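You operate a simulated robot arm through the tools that you are given. There is no shell and no other tool. Be economical: measure what you need, move in short steps, check, and stop when the job is done.

You run a simulated robot arm. Do the job below in one go: nothing can be reset, and whatever is moved stays where it is left.

JOB
Lay the white plate and the silver spoon on the blue mat, then push the white chair in.
Fine: the spoon is in the top drawer; shut it again. Set down upright: white chair.
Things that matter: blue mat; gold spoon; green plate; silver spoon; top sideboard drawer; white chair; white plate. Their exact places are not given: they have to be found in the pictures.

The check looks at the end state, three seconds after you hand in, the way a careful person would. Anything else that was tipped, shoved, dropped, spilled or broken makes it a failure.

ROBOT AND FRAMES
A 5-joint arm with a two-finger parallel gripper on a trunk, on a base that drives. Base frame: it is fixed to the floor where the robot stands at the start and does not move with it; the origin is under the middle of the robot, x ahead of it, y to its left, z up. Lengths are in mm, angles in rad, forces in N, time in s.
It reaches about 1134 mm from its shoulder. Its first joint turns from -2.601 to 2.601 rad. Places, roughly: blue mat [-1000, 600, 800]; top sideboard drawer [700, -200, 700]; white chair [-1000, 1000, 500]. Payload 1.57 kg.
The TCP is the grasp point between the finger pads, 30 mm short of the fingertips. In the tool frame z runs along the fingers and y along their closing line. Largest opening 110 mm; finger width 24, thickness 12; the body of the gripper, 48 by 112 mm, starts 78 mm behind the TCP.
Orientation is told as [roll, pitch, yaw] about the base's x, y, z axes, in that order, counted from this pose: with the fingers straight down and closing along the base's y, the tool's x points along the base's -x, its y along +y and its z along -z.

CONTROLS
- The arm moves only by the tool step_arm. Its argument "steps" is a list of rows, each a list of 7 numbers: the shift along the base's x, y, z in mm, then the turn, a rotation vector about the base's x, y, z in rad, then the finger opening in mm, from 0 to 110. In form: [[tx, ty, tz, rx, ry, rz, claw], ...]. A call has 1 to 8 rows; each row shifts and turns the commanded pose from where the row before left it. A row lasts 0.2 s, in which the tool goes at most 50 mm and 0.15 rad; a call with a longer step from one row to the next is refused whole, and so is a gripper value outside its range. A pose out of reach is approached as far as the arm can. The call stops where the force on the tool passes 90 N (or 10 N more than at its start, if that is more) or the arm is blocked; 0.2 s more then pass. Each finger travels about 153 mm/s and halts on what it meets, pressing with about 43 N; the grip force reading is that of the motor and also rises with nothing between the fingers. The clock runs only during rows and for 0.2 s after the last one: add rows that do not move to give the fingers time. It gives the time, the measured TCP pose, the force on the tool (base axes), the opening and the grip force at its end, in the units of the frame above (readings bear some noise), with the torque about the TCP (base axes, N m) and any sound that the robot's microphone picked up, and new pictures: "views" is both (left out), scene, wrist or none.
- Cameras (640 x 400 px; columns grow to the right, rows downward): "scene" is now at [-42.6, 220.2, 1772]; the picture's right is [0.98, -0.20, 0.00], its down [-0.19, -0.91, -0.36] and it looks along [0.07, 0.35, -0.93] (base axes); focal length 214 px, centre (320, 200). "wrist" rides on the gripper at [70, 16, -141] in the tool frame; the picture's right is [-0.23, 0.97, 0.00], its down [-0.85, -0.20, -0.48] and it looks along [-0.47, -0.11, 0.88] (tool axes); focal length 222 px, centre (320, 200).
- move_column(by): slides the trunk up (or, below 0, down) by that many mm; the arm and the scene camera ride with it, the base frame stays. It gives what a move gives, with no picture.
- drive_base(legs): drives the robot by 1 to 6 legs, each [ahead, turn to the left] in mm and rad, along the robot's own axes; the way and the turn of a leg run together, so that a leg with both is an arc; at most 1500 mm and 3.142 rad a leg. The arm and the cameras ride along, it lands a little off, and it stops where it bumps. It gives what a move gives, and a new picture of the scene camera.
- aim_head(pan, tilt): turns the head with the scene camera to pan (to the left, within 2.705 rad either way) and tilt (down, from -0.506 to 1.204), counted from straight ahead of the robot. It gives what a move gives, and a new picture of the scene camera.
- probe_pixels(camera, pixels): for up to 12 pixels [column, row] of the newest picture of that camera ("zoom" is the newest enlarged one), the place [x, y, z] in the base frame of the surface seen there, good to about 3 mm, but the place of the scene camera against the robot may be out by one fixed shift of up to 25 mm in any direction. It takes no simulated time.
- zoom(camera, box): a new picture of the part [left, top, right, bottom] of that camera's present view, enlarged. It takes no simulated time.
- hand_in(): hands the job in; it is judged then, once.

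Keep the steps short. Do not move on a guess: measure, check each grasp and each placing, and mend mistakes. In all there are 80 turns and 260 pictures (those below and enlarged ones count). Leave the gripper open and the arm clear of the work at the hand-in unless told otherwise, and finish with a single line.

The tools are called after "Request:" as a command line: name --pt "numbers of a row" for each row, then --argument value for the rest, lists and objects as JSON in quotes. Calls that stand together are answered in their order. step_arm: Moves the arm, as the interface text tells. Its arguments: {"type":"object","properties":{"steps":{"type":"array","items":{"type":"array","items":{"type":"number"}}},"views":{"type":"string","enum":["both","scene","wrist","none"]}},"required":["steps"]} The other tools are called the same way: move_column (by) slides the trunk up or down; drive_base (legs) drives the base; aim_head (pan, tilt) turns the head that bears the scene camera; probe_pixels (camera, pixels) gives the place of the surface under pixels of a picture; zoom (camera, box) takes an enlarged picture of a part of a camera's view; hand_in () hands the job in.

At the start:

```text
clock: 0.0
ee_pos: [34.3, 585.8, 1064.9]
tcp_rot: [0.0, 0.0, 0.015]
contact_force: [0.0, 0.4, -0.5]
ft_torque: [-0.01, -0.01, 0.0]
grip_width: 110.2
grip_force: 0.0
trunk travel left (down, up): [-798.0, 172.0]
robot x, y, heading: [-1.6, -0.6, -0.001]
head pan, tilt: [1.367, 1.201]
```

scene: 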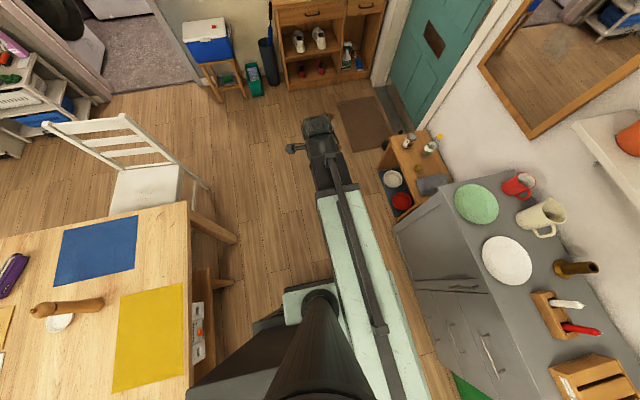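
wrist: 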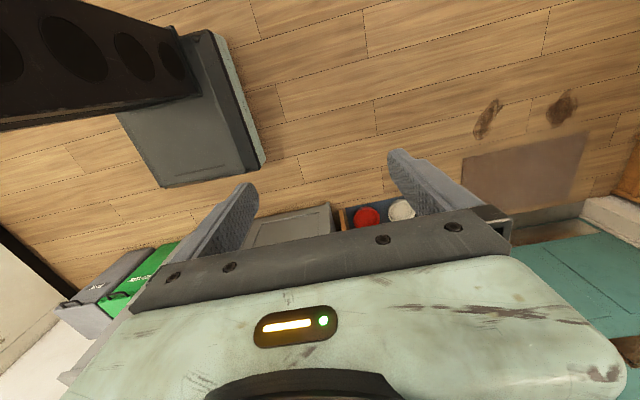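

I see the table with the blue mat on the left, the chair behind it, and the sideboard with plates on the right. I'll measure these first.

Request:
probe_pixels --camera "scene" --pixels '[[68, 231], [138, 215], [135, 270], [54, 286], [97, 250], [507, 260], [484, 252], [531, 270], [510, 237], [505, 284], [476, 203], [147, 185]]'

Request:
probe_pixels --camera "scene" --pixels '[[396, 233], [450, 188], [455, 287], [490, 350], [450, 340], [475, 340], [190, 205], [45, 125], [125, 118], [183, 168], [130, 300], [182, 284]]'

Request:
zoom --camera "scene" --box '[380, 160, 640, 400]'

Request:
zoom --camera "scene" --box '[0, 80, 260, 400]'

```text
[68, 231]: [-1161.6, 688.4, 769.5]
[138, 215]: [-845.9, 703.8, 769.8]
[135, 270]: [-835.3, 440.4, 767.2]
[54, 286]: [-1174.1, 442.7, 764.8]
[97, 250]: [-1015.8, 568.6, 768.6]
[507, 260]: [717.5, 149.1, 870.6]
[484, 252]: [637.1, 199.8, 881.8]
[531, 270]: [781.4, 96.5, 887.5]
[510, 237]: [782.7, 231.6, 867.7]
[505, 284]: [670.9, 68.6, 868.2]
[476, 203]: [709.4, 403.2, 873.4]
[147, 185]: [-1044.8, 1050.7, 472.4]
```

```text
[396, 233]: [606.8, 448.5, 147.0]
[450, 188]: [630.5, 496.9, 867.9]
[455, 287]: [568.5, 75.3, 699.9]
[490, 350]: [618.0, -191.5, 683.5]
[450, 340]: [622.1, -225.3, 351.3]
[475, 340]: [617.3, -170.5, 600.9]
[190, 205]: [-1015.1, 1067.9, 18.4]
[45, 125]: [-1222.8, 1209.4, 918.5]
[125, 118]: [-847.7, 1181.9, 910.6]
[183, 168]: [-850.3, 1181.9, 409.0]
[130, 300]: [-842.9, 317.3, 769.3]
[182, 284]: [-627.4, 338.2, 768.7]
```

```text
1.67 times, centred on (510, 280) of scene
```

zoom: 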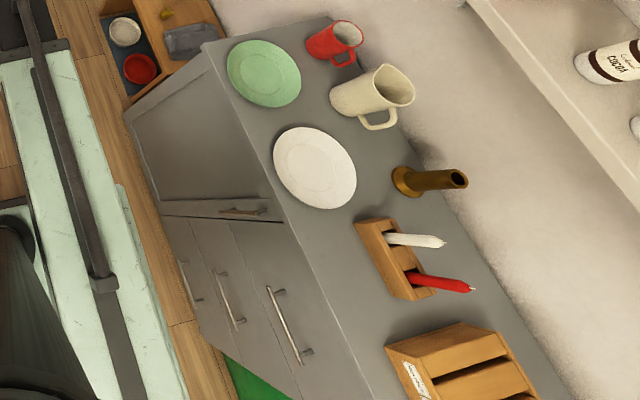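

```text
1.25 times, centred on (130, 240) of scene
```

zoom: 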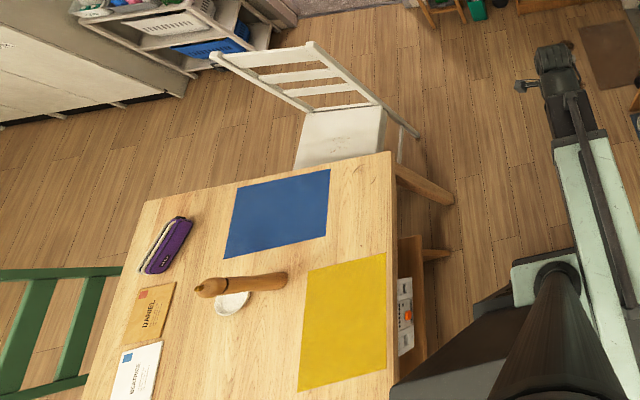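

I'll turn the head towards the sideboard front to find the top drawer.

Request:
aim_head --pan -0.1 --tilt 0.85

```text
clock: 1.6
ee_pos: [34.4, 586.9, 1066.4]
tcp_rot: [0.001, 0.0, 0.013]
contact_force: [-0.7, -0.2, 0.0]
ft_torque: [0.02, 0.0, -0.01]
grip_width: 109.9
grip_force: 0.0
trunk travel left (down, up): [-798.0, 172.0]
robot x, y, heading: [0.5, -1.5, -0.003]
head pan, tilt: [-0.099, 0.85]
```

scene: 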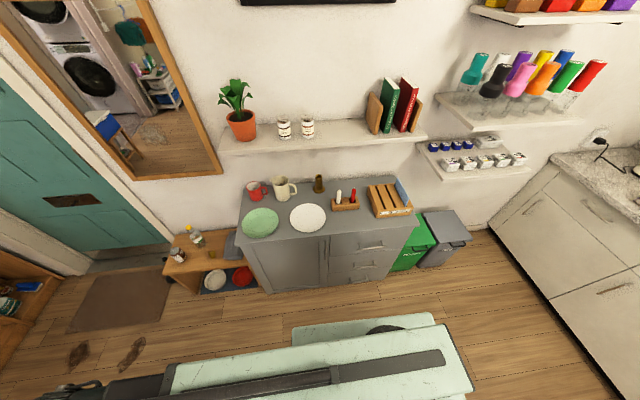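

Request:
zoom --camera "scene" --box '[225, 165, 425, 300]'

Request:
probe_pixels --camera "scene" --pixels '[[372, 248], [362, 248], [381, 247], [345, 252], [324, 240], [412, 226], [307, 217], [290, 217], [325, 217], [307, 206], [307, 231], [345, 240]]'

```text
2.96 times, centred on (325, 232) of scene
```

zoom: 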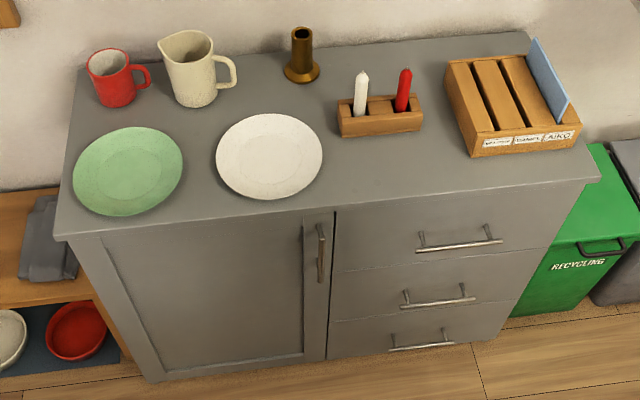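

```text
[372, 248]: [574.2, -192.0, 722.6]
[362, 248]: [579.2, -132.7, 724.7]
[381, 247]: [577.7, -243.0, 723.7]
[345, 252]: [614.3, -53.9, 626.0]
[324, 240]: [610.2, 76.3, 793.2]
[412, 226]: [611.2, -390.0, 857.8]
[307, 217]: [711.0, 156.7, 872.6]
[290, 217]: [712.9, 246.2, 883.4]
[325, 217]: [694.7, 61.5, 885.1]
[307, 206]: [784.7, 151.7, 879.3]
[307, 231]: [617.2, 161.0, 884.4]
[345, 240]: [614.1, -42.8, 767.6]
```

The white plate is centred near (711,155) with its rim at about z=884. The top drawer handle bar is at about (576,-190,723). I'll turn the base so the arm points at the plate, after measuring the plate profile and the sideboard edge.

Request:
probe_pixels --camera "zoom" --pixels '[[262, 199], [262, 193], [262, 187], [262, 181], [262, 172], [262, 155], [262, 203], [262, 209], [268, 114], [268, 105], [217, 157], [323, 152]]'

Request:
probe_pixels --camera "zoom" --pixels '[[192, 40], [302, 32], [302, 75], [234, 70], [361, 75], [404, 72], [470, 150], [130, 130], [265, 216], [460, 243], [422, 240], [495, 233]]'

Request:
drive_base --legs '[[0, -1.28]]'

Request:
aim_head --pan 1.3 --tilt 0.9

```text
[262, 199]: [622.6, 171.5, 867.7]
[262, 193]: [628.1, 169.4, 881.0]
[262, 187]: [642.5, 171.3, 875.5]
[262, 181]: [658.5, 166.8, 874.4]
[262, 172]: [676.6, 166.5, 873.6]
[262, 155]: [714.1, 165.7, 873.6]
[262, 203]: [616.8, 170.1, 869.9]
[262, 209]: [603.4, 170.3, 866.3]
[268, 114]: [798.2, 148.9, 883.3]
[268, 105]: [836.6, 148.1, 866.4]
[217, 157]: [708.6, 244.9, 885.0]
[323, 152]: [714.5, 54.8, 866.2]
```

```text
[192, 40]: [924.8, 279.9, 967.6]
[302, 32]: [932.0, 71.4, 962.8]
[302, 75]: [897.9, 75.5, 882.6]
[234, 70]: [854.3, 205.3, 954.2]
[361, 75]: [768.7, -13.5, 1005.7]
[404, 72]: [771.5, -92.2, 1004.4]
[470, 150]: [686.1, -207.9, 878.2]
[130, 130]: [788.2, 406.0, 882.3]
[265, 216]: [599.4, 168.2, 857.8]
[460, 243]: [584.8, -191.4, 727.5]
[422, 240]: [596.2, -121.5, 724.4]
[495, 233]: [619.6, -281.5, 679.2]
```

```text
clock: 5.1
ee_pos: [570.3, 148.8, 1065.0]
tcp_rot: [0.0, -0.001, -1.247]
contact_force: [-0.7, -1.2, 0.6]
ft_torque: [0.01, -0.01, 0.02]
grip_width: 109.8
grip_force: 0.2
trunk travel left (down, up): [-798.0, 172.0]
robot x, y, heading: [-20.0, -2.4, -1.26]
head pan, tilt: [-0.099, 0.85]
```

scene: 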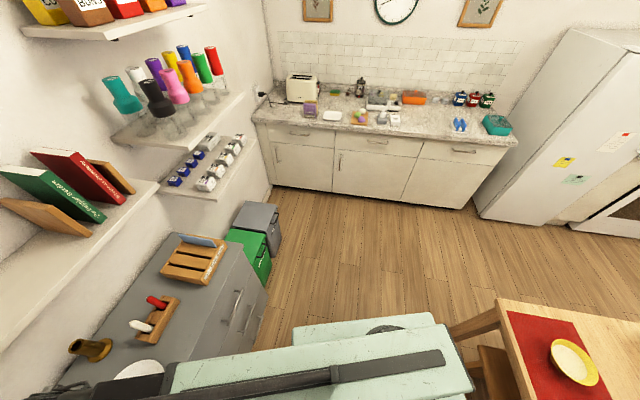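

```text
clock: 6.6
ee_pos: [569.2, 148.5, 1065.1]
tcp_rot: [-0.001, 0.001, -1.247]
contact_force: [-0.8, -0.5, 0.1]
ft_torque: [0.01, 0.03, -0.04]
grip_width: 110.1
grip_force: 0.0
trunk travel left (down, up): [-798.0, 172.0]
robot x, y, heading: [-16.9, -4.6, -1.263]
head pan, tilt: [1.3, 0.901]
```

scene: 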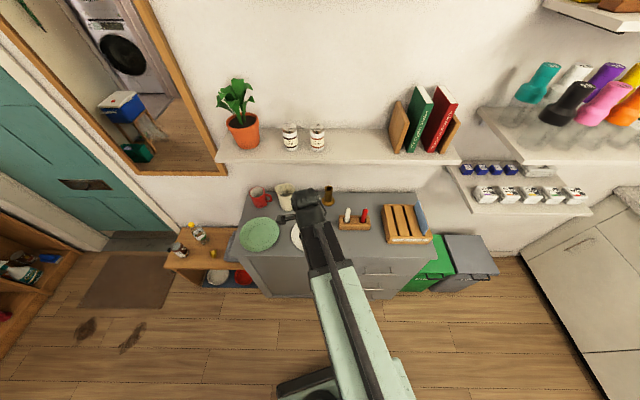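

Rim is about 20 mm behind the sideboard's front edge (x≈600). I'll take a wrist picture with a stationary row to get unshifted measurements.

Request:
step_arm --pt "0 0 0 0 0 -0.1 40" --views "wrist"

```text
clock: 7.0
ee_pos: [570.0, 148.8, 1065.5]
tcp_rot: [0.0, 0.0, -1.347]
contact_force: [0.0, 0.5, -0.9]
ft_torque: [-0.01, -0.01, -0.02]
grip_width: 40.5
grip_force: 0.0
trunk travel left (down, up): [-798.0, 172.0]
robot x, y, heading: [-18.6, -2.5, -1.265]
head pan, tilt: [1.3, 0.901]
```

wrist: 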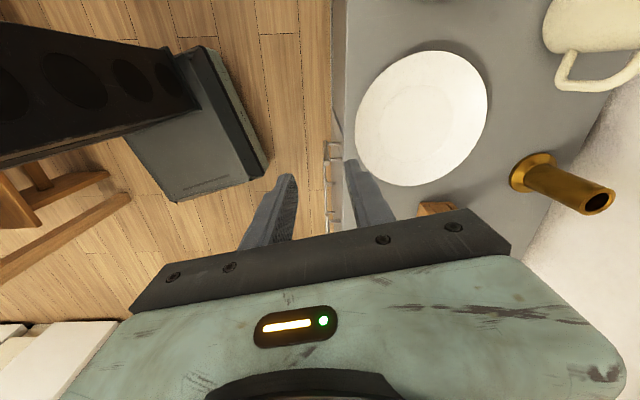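

Request:
probe_pixels --camera "wrist" --pixels '[[421, 118], [358, 112], [356, 125], [485, 100], [425, 53], [410, 184], [350, 110], [345, 100], [375, 115], [365, 113], [340, 110], [327, 175]]'

Request:
zoom --camera "wrist" --box '[300, 20, 520, 220]'

```text
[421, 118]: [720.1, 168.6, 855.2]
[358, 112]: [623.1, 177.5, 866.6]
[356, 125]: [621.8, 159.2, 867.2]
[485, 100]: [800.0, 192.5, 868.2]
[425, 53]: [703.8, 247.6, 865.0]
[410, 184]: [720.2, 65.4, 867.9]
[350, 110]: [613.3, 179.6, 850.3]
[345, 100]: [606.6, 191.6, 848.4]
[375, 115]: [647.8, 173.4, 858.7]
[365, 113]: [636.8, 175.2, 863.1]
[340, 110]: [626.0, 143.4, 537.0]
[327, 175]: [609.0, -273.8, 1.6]
```

```text
2.00 times, centred on (410, 120) of wrist
```

zoom: 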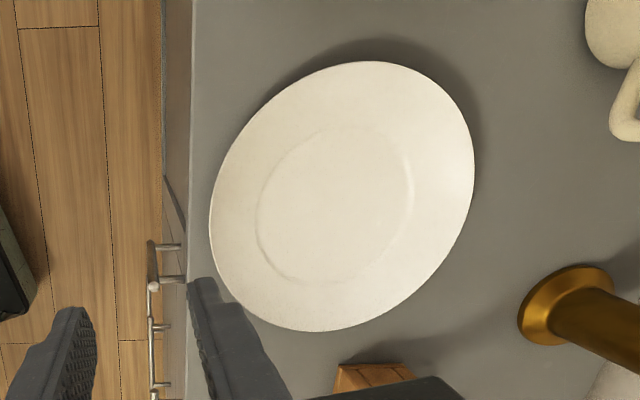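

The wrist camera gives: plate centre (711,157), radius about 91, rim z 866.6, sideboard top 849.5. The scene camera reads about 17 mm too high. I'll hook the plate's far rim with closed fingers and pull it about 55 mm so it overhangs the front edge and can be pinched. First I move over the free spot behind the plate.

Request:
step_arm --pt "43 1.5 0 0 0 0 0" --pt "43 1.5 0 0 0 0 0" --pt "43 1.5 0 0 0 0 0" --pt "43 1.5 0 0 0 0 0" --pt "43 1 0 0 0 0 0" --pt "43 1 0 0 0 0 0" --pt "0 0 -45 0 0 0 0" --pt "0 0 0 0 0 0 0"

```text
clock: 8.3
ee_pos: [773.6, 157.0, 1072.5]
tcp_rot: [-0.015, 0.001, -1.342]
contact_force: [-68.5, -7.0, 5.4]
ft_torque: [1.32, -12.43, -0.17]
grip_width: 0.0
grip_force: 21.8
trunk travel left (down, up): [-798.0, 172.0]
robot x, y, heading: [-17.3, -1.5, -1.259]
head pan, tilt: [1.3, 0.901]
stopped in row 6: the force on the tool passed its limit at 214 N (the readings are from after the stop); the commanded pose is now the measured one
```

scene: 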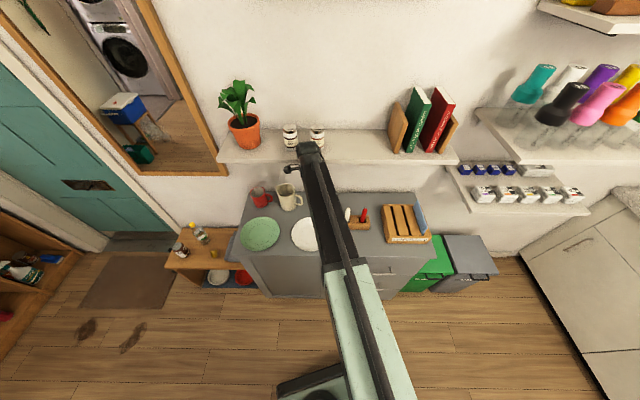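
wrist: 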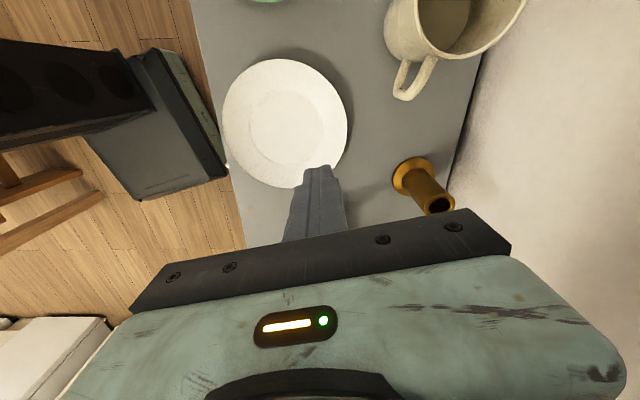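

The upper part of the tool bumped the wall shelf, and the jars look undisturbed. I'll back off and measure the shelf.

Request:
step_arm --pt "-40 0 0 0 0 0 0" --pt "-40 0 0 0 0 0 0" --pt "0 0 0 0 0 0 0" --views "scene"

Request:
probe_pixels --camera "scene" --pixels '[[260, 162], [280, 152], [265, 155], [400, 160], [420, 155], [290, 130], [318, 130], [301, 213], [289, 147], [317, 148], [306, 235], [308, 222]]'

Request:
zoom --camera "scene" --box '[210, 60, 470, 260]'

```text
clock: 9.1
ee_pos: [701.9, 154.9, 1066.1]
tcp_rot: [-0.018, 0.003, -1.344]
contact_force: [0.0, 0.2, 0.7]
ft_torque: [0.01, 0.0, -0.03]
grip_width: 0.0
grip_force: 21.4
trunk travel left (down, up): [-798.0, 172.0]
robot x, y, heading: [-19.9, -2.6, -1.26]
head pan, tilt: [1.3, 0.901]
```

scene: 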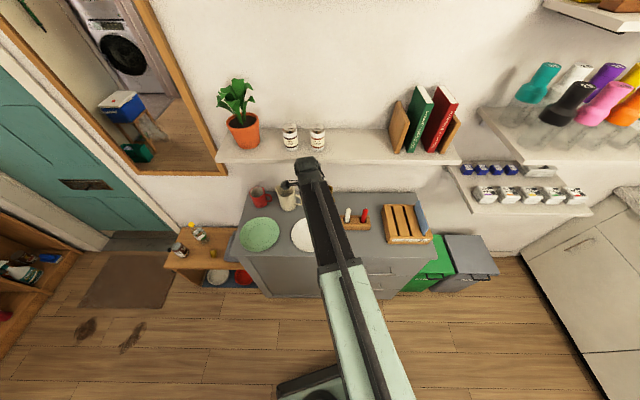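

```text
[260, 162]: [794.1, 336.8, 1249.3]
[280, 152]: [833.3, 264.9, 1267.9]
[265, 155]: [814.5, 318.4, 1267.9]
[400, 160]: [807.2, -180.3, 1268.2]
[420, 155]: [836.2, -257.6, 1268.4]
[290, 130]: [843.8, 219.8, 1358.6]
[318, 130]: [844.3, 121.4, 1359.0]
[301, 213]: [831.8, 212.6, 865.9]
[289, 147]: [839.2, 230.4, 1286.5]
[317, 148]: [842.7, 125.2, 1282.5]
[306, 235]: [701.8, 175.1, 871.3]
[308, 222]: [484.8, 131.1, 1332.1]
```

```text
2.00 times, centred on (340, 160) of scene
```

zoom: 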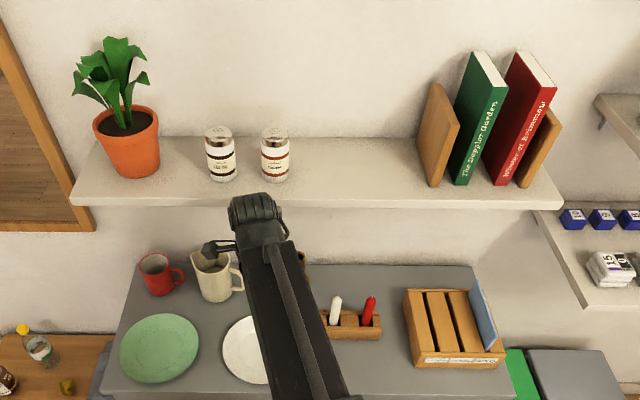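

Shelf front edge is x≈790, underside about 1225, so I'll stay short of it. I'll press the closed fingertips on the plate centre and drag it instead. First I descend to just above it.

Request:
step_arm --pt "0 0 -43 0 0 0 0" --pt "0 0 -43 0 0 0 0" --pt "0 0 -43 0 0 0 0" --pt "0 0 -40 0 0 0 0" --pt "0 0 -6 0 0 0 0" --pt "0 0 -3 0 0 0 0" --pt "0 0 0 0 0 0 0" --views "wrist"

```text
clock: 10.7
ee_pos: [701.7, 155.5, 1065.4]
tcp_rot: [-0.02, 0.002, -1.344]
contact_force: [0.0, -0.2, -0.7]
ft_torque: [0.01, -0.03, 0.01]
grip_width: 0.1
grip_force: 21.1
out of reach, approached as far as the arm can: row 1, 2, 3, 4, 5, 6
trunk travel left (down, up): [-798.0, 172.0]
robot x, y, heading: [-19.9, -1.7, -1.257]
head pan, tilt: [1.3, 0.901]
```

wrist: 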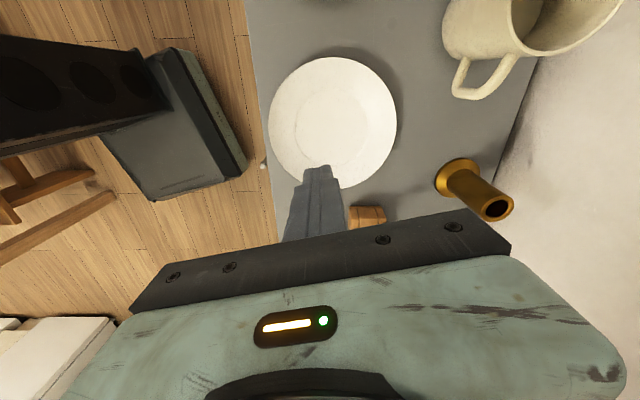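

The arm can't go lower from this trunk height, so I'll lower the trunk by 165 mm.

Request:
move_column --by -165

```text
clock: 12.6
ee_pos: [702.2, 156.5, 900.0]
tcp_rot: [-0.017, 0.002, -1.344]
contact_force: [-0.5, 0.7, 0.1]
ft_torque: [-0.01, 0.02, 0.01]
grip_width: 0.3
grip_force: 21.7
trunk travel left (down, up): [-633.0, 337.0]
robot x, y, heading: [-16.9, -5.0, -1.257]
head pan, tilt: [1.3, 0.901]
```

Tips are about 15 mm over the plate floor. I'll creep down with the trunk.

Request:
move_column --by -13

Request:
step_arm --pt "0 0 0 0 0 0 0" --views "wrist"

```text
clock: 13.2
ee_pos: [701.8, 156.1, 886.6]
tcp_rot: [-0.019, 0.002, -1.343]
contact_force: [0.2, -0.7, -0.6]
ft_torque: [0.04, 0.03, 0.04]
grip_width: 0.3
grip_force: 21.3
trunk travel left (down, up): [-620.0, 350.0]
robot x, y, heading: [-16.0, -4.7, -1.259]
head pan, tilt: [1.3, 0.901]
```

```text
clock: 13.6
ee_pos: [701.8, 156.0, 887.4]
tcp_rot: [-0.017, 0.001, -1.344]
contact_force: [0.3, 1.3, -0.2]
ft_torque: [0.02, 0.03, 0.0]
grip_width: 0.1
grip_force: 21.0
trunk travel left (down, up): [-620.0, 350.0]
robot x, y, heading: [-18.7, -0.6, -1.264]
head pan, tilt: [1.3, 0.901]
```

wrist: 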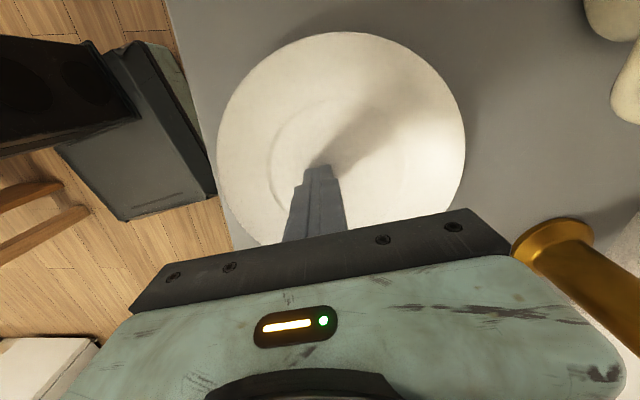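

Nearly touching. I'll lower by 3 mm, then 2 mm, and read the force.

Request:
move_column --by -3

Request:
move_column --by -2

```text
clock: 14.1
ee_pos: [701.0, 156.2, 885.4]
tcp_rot: [-0.018, 0.002, -1.345]
contact_force: [4.7, 1.7, 13.3]
ft_torque: [0.0, -0.21, 0.03]
grip_width: 0.0
grip_force: 21.4
trunk travel left (down, up): [-617.0, 353.0]
robot x, y, heading: [-17.0, -4.1, -1.263]
head pan, tilt: [1.3, 0.901]
```

```text
clock: 14.7
ee_pos: [699.2, 156.4, 885.6]
tcp_rot: [-0.013, 0.0, -1.344]
contact_force: [22.2, 5.3, 58.1]
ft_torque: [0.06, -0.83, 0.04]
grip_width: 0.1
grip_force: 21.1
trunk travel left (down, up): [-615.0, 355.0]
robot x, y, heading: [-19.8, -3.7, -1.26]
head pan, tilt: [1.3, 0.901]
```

Contact at 58 N is more than I want. I'll ease up 1 mm and drag in −x in small steps.

Request:
move_column --by 1

Request:
step_arm --pt "-10 0 0 0 0 0 0" --pt "-10 0 0 0 0 0 0" --pt "0 0 0 0 0 0 0" --views "wrist"

```text
clock: 15.2
ee_pos: [700.5, 155.8, 884.4]
tcp_rot: [-0.015, 0.002, -1.344]
contact_force: [19.2, 4.1, 48.3]
ft_torque: [0.03, -0.72, 0.05]
grip_width: 0.0
grip_force: 21.2
trunk travel left (down, up): [-616.0, 354.0]
robot x, y, heading: [-20.8, -6.5, -1.256]
head pan, tilt: [1.3, 0.901]
```

```text
clock: 16.0
ee_pos: [680.2, 155.6, 885.6]
tcp_rot: [-0.016, 0.002, -1.344]
contact_force: [15.3, -2.1, 46.0]
ft_torque: [-0.13, -0.57, 0.01]
grip_width: 0.0
grip_force: 21.4
trunk travel left (down, up): [-616.0, 354.0]
robot x, y, heading: [-20.0, -6.7, -1.258]
head pan, tilt: [1.3, 0.901]
```

wrist: 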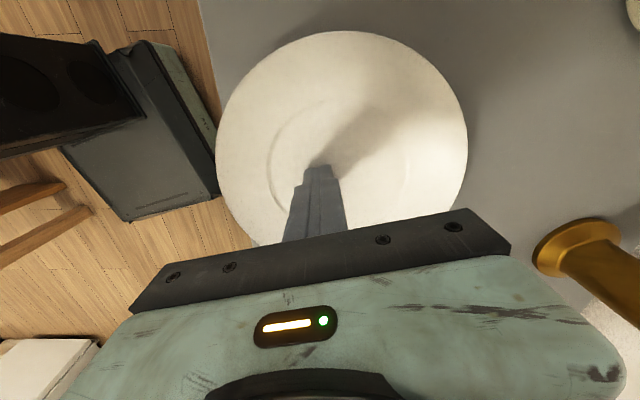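

The plate follows the fingers. I'll continue 33 mm more.

Request:
step_arm --pt "-11 0 0 0 0 0 0" --pt "-11 0 0 0 0 0 0" --pt "-11 0 0 0 0 0 0" --pt "0 0 0 0 0 0 0" --views "wrist"

Request:
move_column --by 120

Request:
step_arm --pt "-40 0 0 0 0 0 60" --pt "-40 0 0 0 0 0 60" --pt "-40 0 0 0 0 0 60" --pt "0 0 0 0 0 0 60" --views "wrist"

```text
clock: 17.0
ee_pos: [646.7, 156.3, 884.2]
tcp_rot: [-0.017, 0.002, -1.344]
contact_force: [16.7, -1.6, 48.4]
ft_torque: [-0.14, -0.64, 0.08]
grip_width: 0.1
grip_force: 21.8
trunk travel left (down, up): [-616.0, 354.0]
robot x, y, heading: [-17.2, -2.7, -1.263]
head pan, tilt: [1.3, 0.901]
```

wrist: 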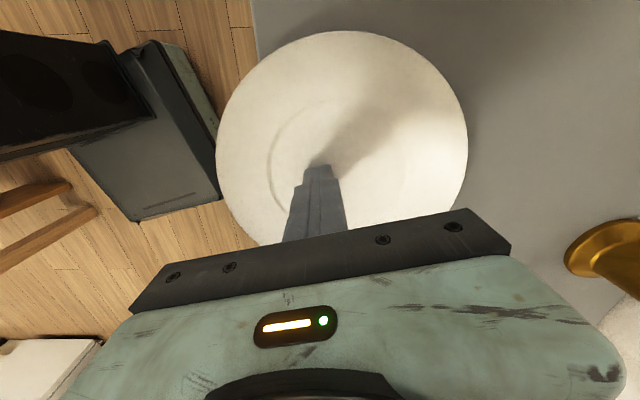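

```text
clock: 18.5
ee_pos: [648.2, 155.8, 1004.0]
tcp_rot: [-0.019, 0.001, -1.345]
contact_force: [-0.2, -0.2, -0.2]
ft_torque: [0.0, 0.02, -0.02]
grip_width: 0.0
grip_force: 20.7
trunk travel left (down, up): [-736.0, 234.0]
robot x, y, heading: [-18.0, -2.5, -1.261]
head pan, tilt: [1.3, 0.901]
```

```text
clock: 19.5
ee_pos: [530.1, 155.9, 1003.1]
tcp_rot: [-0.018, 0.002, -1.344]
contact_force: [0.0, 0.2, 0.7]
ft_torque: [-0.02, -0.02, -0.03]
grip_width: 59.8
grip_force: 0.0
trunk travel left (down, up): [-736.0, 234.0]
robot x, y, heading: [-20.9, -5.8, -1.261]
head pan, tilt: [1.3, 0.901]
```

wrist: 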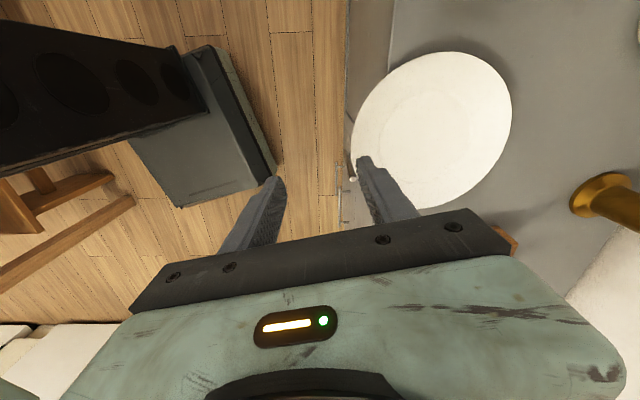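

Request:
probe_pixels --camera "wrist" --pixels '[[354, 135], [352, 150], [360, 110], [440, 54], [511, 105], [428, 207], [385, 60], [392, 30], [435, 130], [365, 120]]'

```text
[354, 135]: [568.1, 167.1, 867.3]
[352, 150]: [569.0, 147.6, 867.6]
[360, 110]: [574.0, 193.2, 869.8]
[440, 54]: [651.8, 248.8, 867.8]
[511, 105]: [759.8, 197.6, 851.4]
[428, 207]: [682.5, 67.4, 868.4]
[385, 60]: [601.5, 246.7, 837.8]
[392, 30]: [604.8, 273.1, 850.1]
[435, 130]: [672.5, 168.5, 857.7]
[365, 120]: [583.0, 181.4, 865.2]
```

The plate is now centred near (659,157) with about 34 mm overhang. Next I tilt the tool to 35° below horizontal, radially towards the plate, while backing to the standoff in the air.

Request:
step_arm --pt "-8 -5.2 0 0.0308 -0.1335 0 40" --pt "-8 -5.2 0 0.0308 -0.1335 0 40" --pt "-8 -5.2 0 0.0308 -0.1335 0 40" --pt "-8 -5.2 0 0.0308 -0.1335 0 40" --pt "0 -5.2 0 0.0308 -0.1335 0 40" --pt "0 -5.2 0 0.0308 -0.1335 0 40" --pt "0 -5 0 0.0308 -0.1335 0 40" --pt "0 0 0 0 0 0 40" --views "both"

```text
clock: 21.3
ee_pos: [667.7, 189.0, 1100.4]
tcp_rot: [0.94, 0.001, -1.343]
contact_force: [0.0, 0.2, -1.1]
ft_torque: [0.01, 0.0, -0.02]
grip_width: 40.1
grip_force: 0.1
out of reach, approached as far as the arm can: row 2, 3, 4, 5, 6, 7
trunk travel left (down, up): [-736.0, 234.0]
robot x, y, heading: [-21.6, -6.0, -1.259]
head pan, tilt: [1.3, 0.901]
```

scene: 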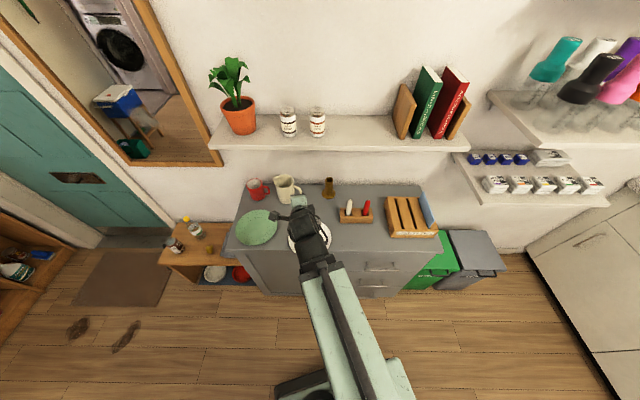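
wrist: 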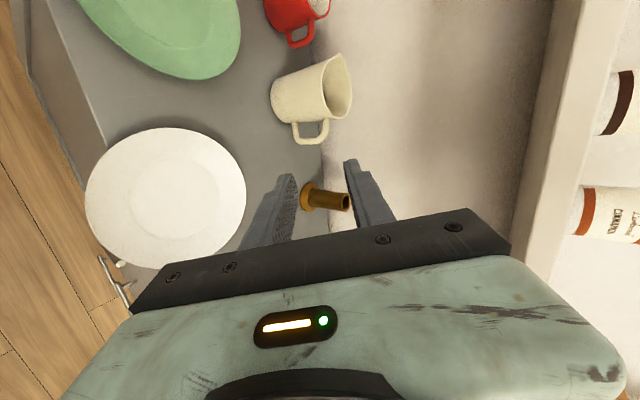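

The arm can't fold that close with a tilted tool: the minimum TCP radius is about 690. I'll back the robot 190 mm away from the sideboard by turning to heading 0, reversing and turning back. First I check the floor behind.

Request:
aim_head --pan 2.6 --tilt 1.1

Request:
aim_head --pan -1.9 --tilt 1.1

```text
clock: 22.7
ee_pos: [667.7, 188.5, 1100.4]
tcp_rot: [0.938, 0.001, -1.341]
contact_force: [0.1, -0.1, 0.0]
ft_torque: [0.04, -0.01, -0.03]
grip_width: 40.1
grip_force: 0.2
trunk travel left (down, up): [-736.0, 234.0]
robot x, y, heading: [-19.4, -4.8, -1.261]
head pan, tilt: [2.601, 1.1]
```

scene: 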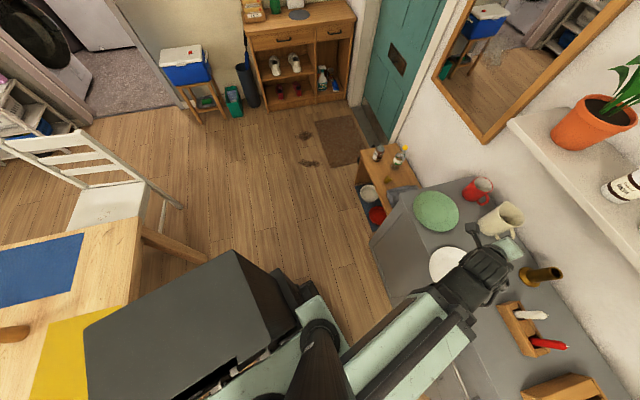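

```text
clock: 26.3
ee_pos: [669.5, 189.3, 1099.7]
tcp_rot: [0.936, 0.002, -1.342]
contact_force: [1.0, -0.4, 0.3]
ft_torque: [0.02, -0.03, -0.04]
grip_width: 39.8
grip_force: 0.0
trunk travel left (down, up): [-736.0, 234.0]
robot x, y, heading: [-17.2, -5.1, -1.26]
head pan, tilt: [-1.901, 1.1]
```

scene: 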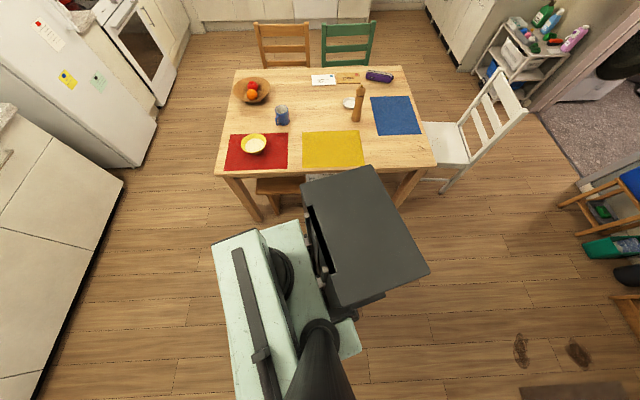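

I'll measure the clearance between the robot's box and base and the table side.

Request:
probe_pixels --camera "scene" --pixels '[[303, 182], [368, 168], [428, 270], [335, 302], [215, 250], [262, 232], [300, 222], [280, 187], [345, 168], [300, 150], [258, 217], [420, 165]]'

```text
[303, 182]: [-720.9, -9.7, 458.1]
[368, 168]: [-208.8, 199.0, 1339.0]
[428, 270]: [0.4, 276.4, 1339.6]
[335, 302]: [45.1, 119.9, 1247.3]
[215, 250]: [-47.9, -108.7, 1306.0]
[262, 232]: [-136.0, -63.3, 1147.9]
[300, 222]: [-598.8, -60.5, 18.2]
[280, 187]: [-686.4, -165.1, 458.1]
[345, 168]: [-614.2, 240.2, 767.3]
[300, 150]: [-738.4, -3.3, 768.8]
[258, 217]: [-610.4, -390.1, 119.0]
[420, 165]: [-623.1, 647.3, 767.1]
```

Robot radius is about 290 mm and the table edge is at x=-614, so backing 190 mm is clear.

Request:
drive_base --legs '[[0, 1.26], [-190, 0], [0, -1.26]]'

Request:
aim_head --pan 1.3 --tilt 0.85

Request:
step_arm --pt "0 0 0 0 0 0 40" --views "wrist"

```text
clock: 34.2
ee_pos: [487.3, 183.6, 1099.8]
tcp_rot: [0.932, 0.0, -1.351]
contact_force: [-0.6, 0.6, 0.3]
ft_torque: [0.0, -0.01, -0.03]
grip_width: 40.0
grip_force: 0.0
trunk travel left (down, up): [-736.0, 234.0]
robot x, y, heading: [-202.5, -5.9, -1.264]
head pan, tilt: [-1.901, 1.1]
```

scene: 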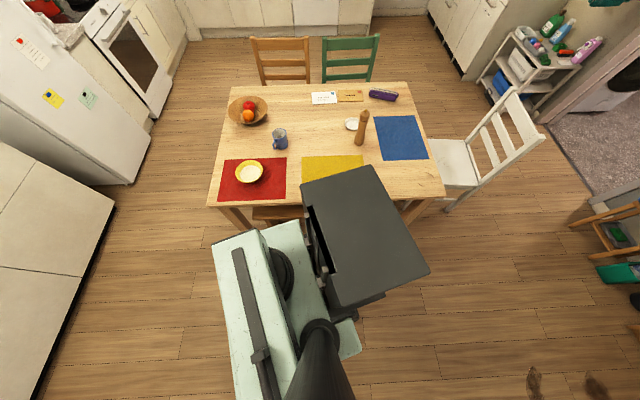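

```text
clock: 36.9
ee_pos: [485.2, 184.8, 1098.2]
tcp_rot: [0.932, 0.001, -1.352]
contact_force: [-0.6, 0.4, -0.2]
ft_torque: [0.02, 0.01, 0.02]
grip_width: 40.0
grip_force: 0.0
trunk travel left (down, up): [-736.0, 234.0]
robot x, y, heading: [-200.6, -5.6, -1.262]
head pan, tilt: [1.3, 0.85]
```

scene: 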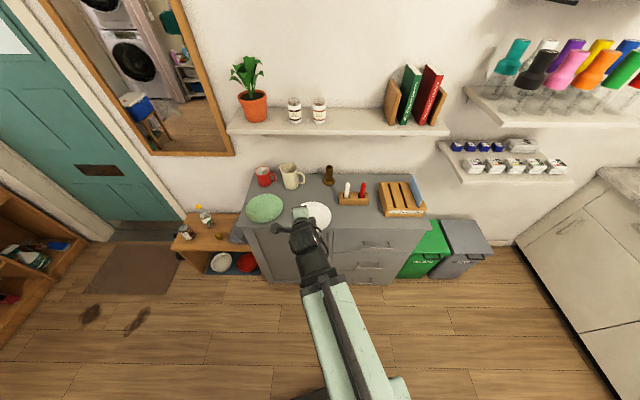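

```text
clock: 37.3
ee_pos: [486.8, 183.6, 1099.1]
tcp_rot: [0.932, 0.001, -1.353]
contact_force: [0.4, -0.6, 0.5]
ft_torque: [-0.01, 0.0, -0.03]
grip_width: 40.0
grip_force: 0.1
trunk travel left (down, up): [-736.0, 234.0]
robot x, y, heading: [-203.4, -5.0, -1.261]
head pan, tilt: [1.3, 0.85]
```

wrist: 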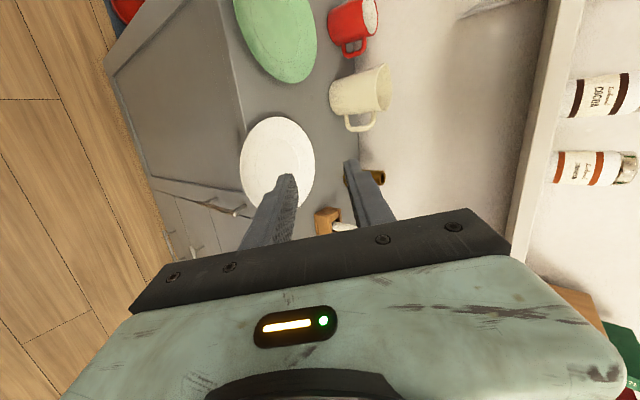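

Tilt is in place. I'll align sideways with the plate's near rim, then lower the trunk to the standoff.

Request:
step_arm --pt "8 -27 0 0 0 -0.016 40" --pt "7 -27 0 0 0 -0.016 40" --pt "0 0 0 0 0 0 40" --views "none"

Request:
move_column --by -180

Request:
step_arm --pt "0 0 0 0 0 0 40"

```text
clock: 38.1
ee_pos: [504.4, 129.8, 1099.9]
tcp_rot: [0.929, 0.001, -1.386]
contact_force: [0.2, 0.3, 0.6]
ft_torque: [0.0, 0.01, 0.01]
grip_width: 39.9
grip_force: 0.0
trunk travel left (down, up): [-736.0, 234.0]
robot x, y, heading: [-201.4, -4.8, -1.26]
head pan, tilt: [1.3, 0.85]
```

```text
clock: 40.1
ee_pos: [503.4, 130.4, 919.0]
tcp_rot: [0.93, -0.001, -1.386]
contact_force: [-0.2, -0.9, 0.2]
ft_torque: [0.02, 0.04, -0.01]
grip_width: 40.0
grip_force: 0.2
trunk travel left (down, up): [-556.0, 414.0]
robot x, y, heading: [-202.2, -1.8, -1.26]
head pan, tilt: [1.3, 0.85]
```

```text
clock: 40.5
ee_pos: [504.0, 129.3, 919.0]
tcp_rot: [0.928, 0.002, -1.385]
contact_force: [-0.2, 0.6, 0.6]
ft_torque: [0.03, 0.0, 0.01]
grip_width: 39.8
grip_force: 0.0
trunk travel left (down, up): [-556.0, 414.0]
robot x, y, heading: [-205.1, -5.8, -1.266]
head pan, tilt: [1.3, 0.85]
```

scene: 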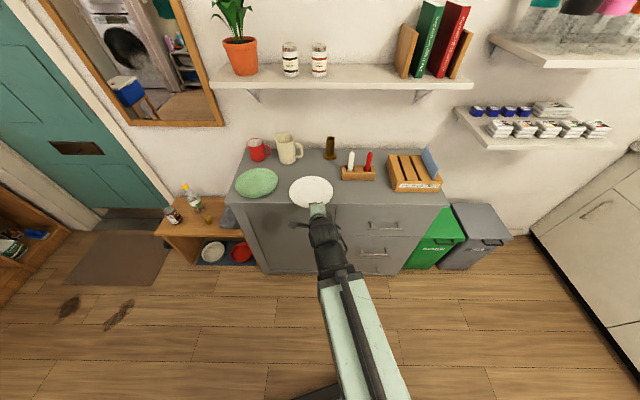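
wrist: 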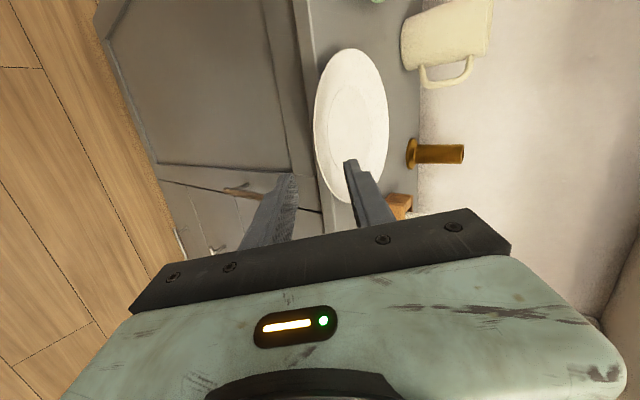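

Request:
probe_pixels --camera "wrist" --pixels '[[317, 120], [316, 150], [325, 180], [335, 195], [350, 130], [320, 135], [350, 52], [387, 110]]'

```text
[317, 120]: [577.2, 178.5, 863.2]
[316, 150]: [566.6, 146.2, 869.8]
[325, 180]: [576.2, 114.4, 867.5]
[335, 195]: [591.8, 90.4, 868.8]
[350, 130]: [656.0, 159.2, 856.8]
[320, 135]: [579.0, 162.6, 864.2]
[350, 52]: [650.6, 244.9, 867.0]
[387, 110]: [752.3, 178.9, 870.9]
```

The rim is where expected. I advance along the tool axis by (60, 9.5, -47).

Request:
step_arm --pt "20 3.2 -15.7 0 0 0 40" --pt "20 3.2 -15.7 0 0 0 40" --pt "20 3.2 -15.7 0 0 0 40" --pt "0 0 0 0 0 0 40" --views "wrist"

```text
clock: 41.5
ee_pos: [563.3, 139.6, 919.4]
tcp_rot: [0.929, 0.002, -1.386]
contact_force: [0.6, 0.2, -0.5]
ft_torque: [0.0, -0.01, -0.02]
grip_width: 40.1
grip_force: 0.1
out of reach, approached as far as the arm can: row 1, 2, 3
trunk travel left (down, up): [-556.0, 414.0]
robot x, y, heading: [-200.5, -5.6, -1.261]
head pan, tilt: [1.3, 0.85]
```

wrist: 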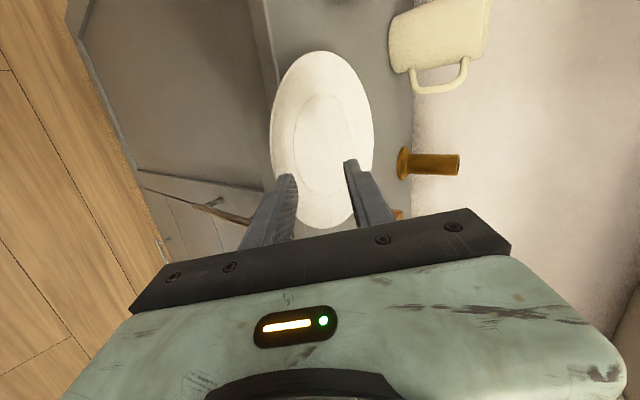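

The arm won't go lower, so trunk height does that. I retract 25 mm, lower the trunk 47 mm, then advance horizontally.

Request:
step_arm --pt "-25 -4.5 0 0 0 0 40" --pt "0 0 0 0 0 0 40" --views "none"

Request:
move_column --by -47

Request:
step_arm --pt "0 0 0 0 0 0 40" --views "wrist"

```text
clock: 42.1
ee_pos: [536.8, 134.0, 919.0]
tcp_rot: [0.932, 0.0, -1.386]
contact_force: [0.0, -0.5, 0.0]
ft_torque: [0.02, -0.04, 0.04]
grip_width: 39.9
grip_force: 0.1
trunk travel left (down, up): [-556.0, 414.0]
robot x, y, heading: [-200.8, -3.4, -1.259]
head pan, tilt: [1.3, 0.85]
```

```text
clock: 43.0
ee_pos: [536.4, 135.3, 871.8]
tcp_rot: [0.932, 0.0, -1.387]
contact_force: [0.3, 0.2, 0.9]
ft_torque: [-0.01, 0.06, -0.02]
grip_width: 41.0
grip_force: 0.7
trunk travel left (down, up): [-509.0, 461.0]
robot x, y, heading: [-201.9, 1.2, -1.26]
head pan, tilt: [1.3, 0.85]
```

```text
clock: 43.4
ee_pos: [537.0, 135.1, 873.4]
tcp_rot: [0.933, 0.0, -1.387]
contact_force: [0.8, 0.1, 0.0]
ft_torque: [0.0, -0.03, 0.01]
grip_width: 41.0
grip_force: 0.5
trunk travel left (down, up): [-509.0, 461.0]
robot x, y, heading: [-203.0, -3.7, -1.258]
head pan, tilt: [1.3, 0.85]
```

wrist: 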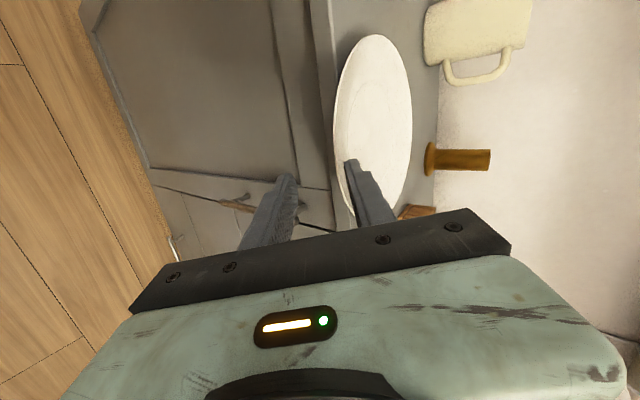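

The opening reads 41 with a trace of grip force, so the upper fingertip is just touching the rim. I'll widen to 60 and advance.

Request:
step_arm --pt "0 0 0 0 0 0 60" --pt "9 1.6 0 0 0 0 60" --pt "9 1.6 0 0 0 0 60" --pt "9 1.6 0 0 0 0 60" --pt "0 0 0 0 0 0 60" --views "wrist"

```text
clock: 44.6
ee_pos: [563.2, 138.6, 872.4]
tcp_rot: [0.932, 0.002, -1.386]
contact_force: [0.1, -0.1, -0.1]
ft_torque: [-0.03, -0.01, 0.0]
grip_width: 60.0
grip_force: 0.1
trunk travel left (down, up): [-509.0, 461.0]
robot x, y, heading: [-201.4, -4.6, -1.262]
head pan, tilt: [1.3, 0.85]
```

wrist: 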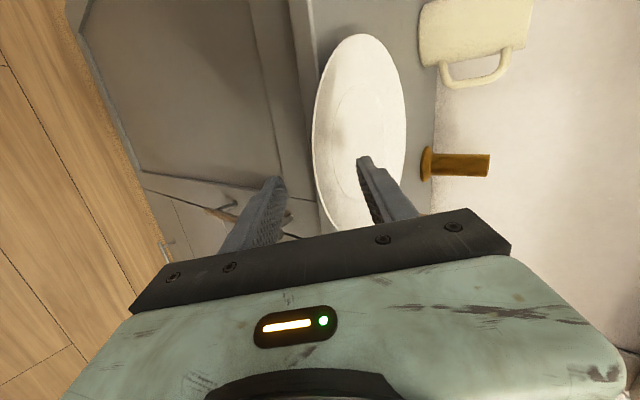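

The rim's edge sits midway between the fingers. I close on it.

Request:
step_arm --pt "0 0 0 0 0 0 30" --pt "0 0 0 0 0 0 12" --pt "0 0 0 0 0 0 0" --pt "0 0 0 0 0 0 0"

```text
clock: 45.6
ee_pos: [562.6, 139.3, 874.1]
tcp_rot: [0.937, 0.0, -1.385]
contact_force: [9.7, 1.0, 27.6]
ft_torque: [-0.2, -1.31, 0.04]
grip_width: 10.7
grip_force: 28.5
trunk travel left (down, up): [-509.0, 461.0]
robot x, y, heading: [-201.4, -3.5, -1.258]
head pan, tilt: [1.3, 0.85]
```

scene: 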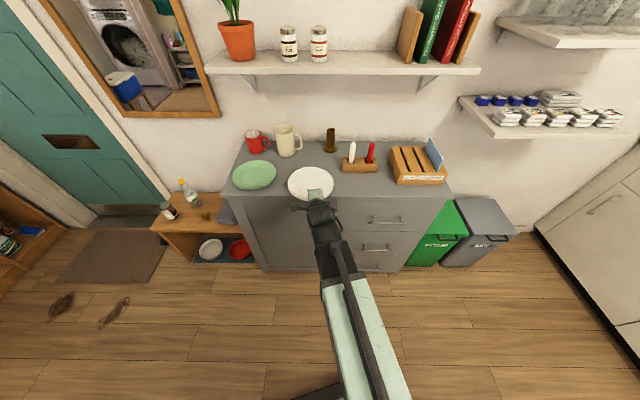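
wrist: 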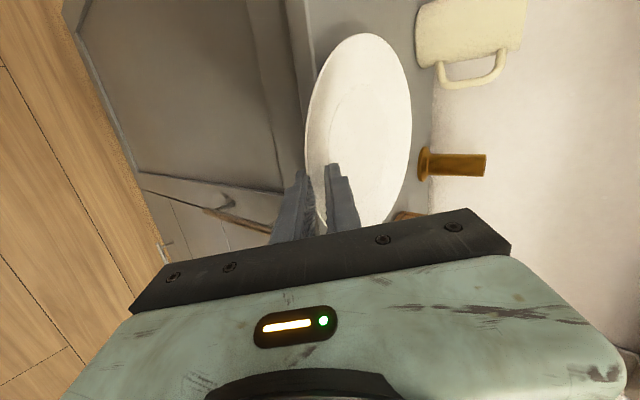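

Gripped at 10.7 mm, with some downward press. I'll raise the trunk 60 mm and check.

Request:
move_column --by 8

Request:
move_column --by 60

Request:
step_arm --pt "0 0 0 0 0 0 0"

```text
clock: 46.2
ee_pos: [562.9, 139.8, 880.3]
tcp_rot: [0.929, 0.0, -1.386]
contact_force: [-2.9, 2.2, 3.7]
ft_torque: [-0.14, -0.61, 0.3]
grip_width: 8.8
grip_force: 27.2
trunk travel left (down, up): [-517.0, 453.0]
robot x, y, heading: [-203.5, -6.2, -1.259]
head pan, tilt: [1.3, 0.85]
```

```text
clock: 47.2
ee_pos: [564.1, 139.3, 939.2]
tcp_rot: [0.929, -0.001, -1.386]
contact_force: [0.3, 0.2, -3.1]
ft_torque: [-0.07, 0.29, -0.02]
grip_width: 3.5
grip_force: 24.7
trunk travel left (down, up): [-577.0, 393.0]
robot x, y, heading: [-198.3, -5.2, -1.261]
head pan, tilt: [1.3, 0.85]
```

```text
clock: 47.6
ee_pos: [564.1, 139.7, 938.2]
tcp_rot: [0.93, -0.001, -1.385]
contact_force: [-0.2, 0.4, -3.6]
ft_torque: [-0.09, 0.32, -0.01]
grip_width: 3.7
grip_force: 24.4
trunk travel left (down, up): [-577.0, 393.0]
robot x, y, heading: [-206.4, -2.2, -1.263]
head pan, tilt: [1.3, 0.85]
```

scene: 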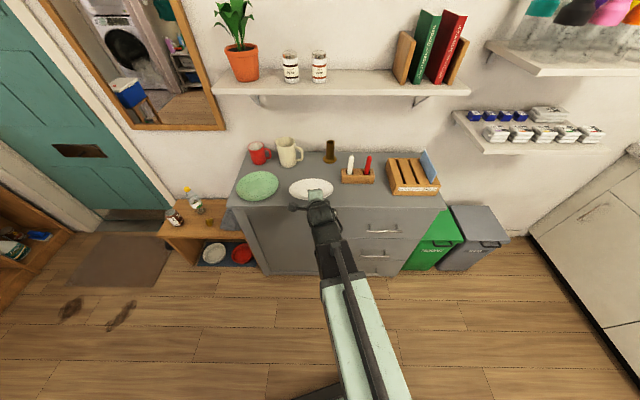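
wrist: 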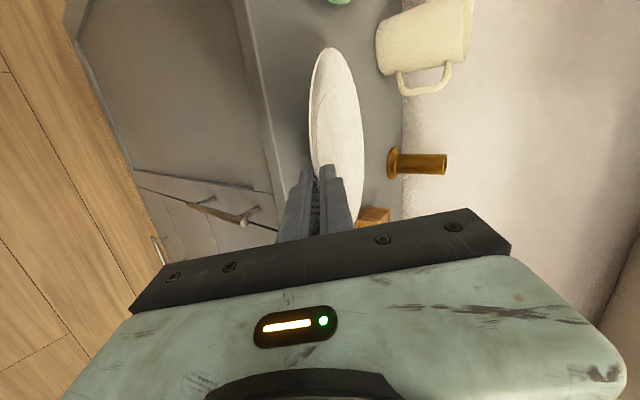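

The plate is held: 3.6 N weight, 3.7 mm wide, tilted far side down. I raise the trunk, then drive so the arm points −x over the blue mat.

Request:
move_column --by 180

Request:
drive_base --legs '[[0, 2.83], [575, 0], [0, 0.12]]'

Request:
aim_head --pan 1.35 --tilt 0.85

Request:
step_arm --pt "0 0 0 0 0 0 0" --views "wrist"

```text
clock: 49.6
ee_pos: [563.3, 139.1, 1119.7]
tcp_rot: [0.932, 0.001, -1.385]
contact_force: [-0.7, 0.5, -3.5]
ft_torque: [-0.07, 0.33, 0.02]
grip_width: 3.5
grip_force: 24.5
trunk travel left (down, up): [-757.0, 213.0]
robot x, y, heading: [-201.7, -2.5, -1.264]
head pan, tilt: [1.3, 0.85]
```

```text
clock: 59.9
ee_pos: [-952.0, 608.2, 1119.4]
tcp_rot: [0.931, -0.001, 1.519]
contact_force: [-0.3, 0.2, -3.5]
ft_torque: [-0.02, -0.33, 0.02]
grip_width: 5.2
grip_force: 25.1
trunk travel left (down, up): [-757.0, 213.0]
robot x, y, heading: [-220.8, 564.2, 1.623]
head pan, tilt: [1.3, 0.85]
```

scene: 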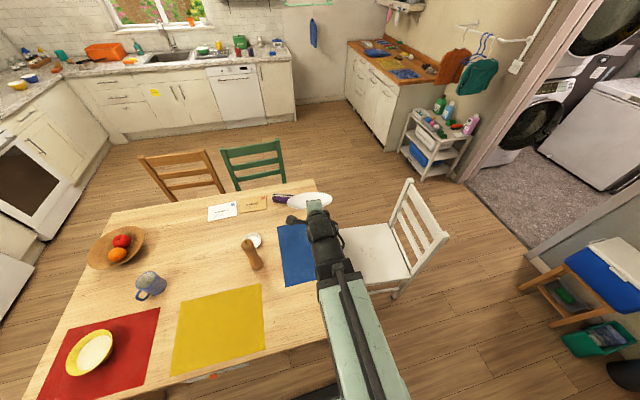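

```text
clock: 60.6
ee_pos: [-953.9, 610.0, 1120.5]
tcp_rot: [0.931, 0.0, 1.517]
contact_force: [0.7, 0.4, -3.8]
ft_torque: [-0.04, -0.3, 0.02]
grip_width: 5.4
grip_force: 25.6
trunk travel left (down, up): [-757.0, 213.0]
robot x, y, heading: [-220.2, 568.6, 1.617]
head pan, tilt: [1.349, 0.85]
```

scene: 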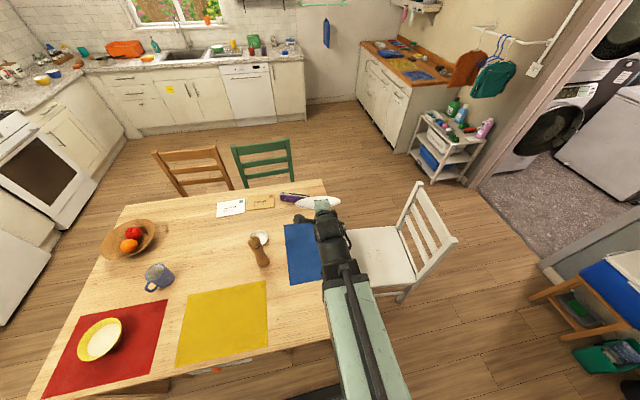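

```text
clock: 61.0
ee_pos: [-953.9, 608.4, 1119.1]
tcp_rot: [0.93, -0.001, 1.518]
contact_force: [-0.3, 0.5, -3.3]
ft_torque: [0.0, -0.3, 0.0]
grip_width: 5.5
grip_force: 25.4
trunk travel left (down, up): [-757.0, 213.0]
robot x, y, heading: [-220.1, 565.6, 1.616]
head pan, tilt: [1.349, 0.85]
```

wrist: 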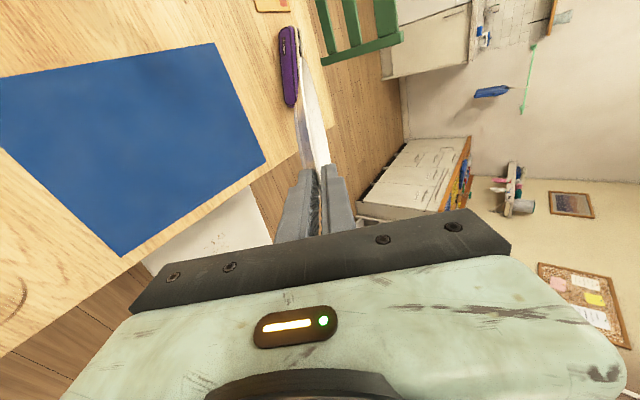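

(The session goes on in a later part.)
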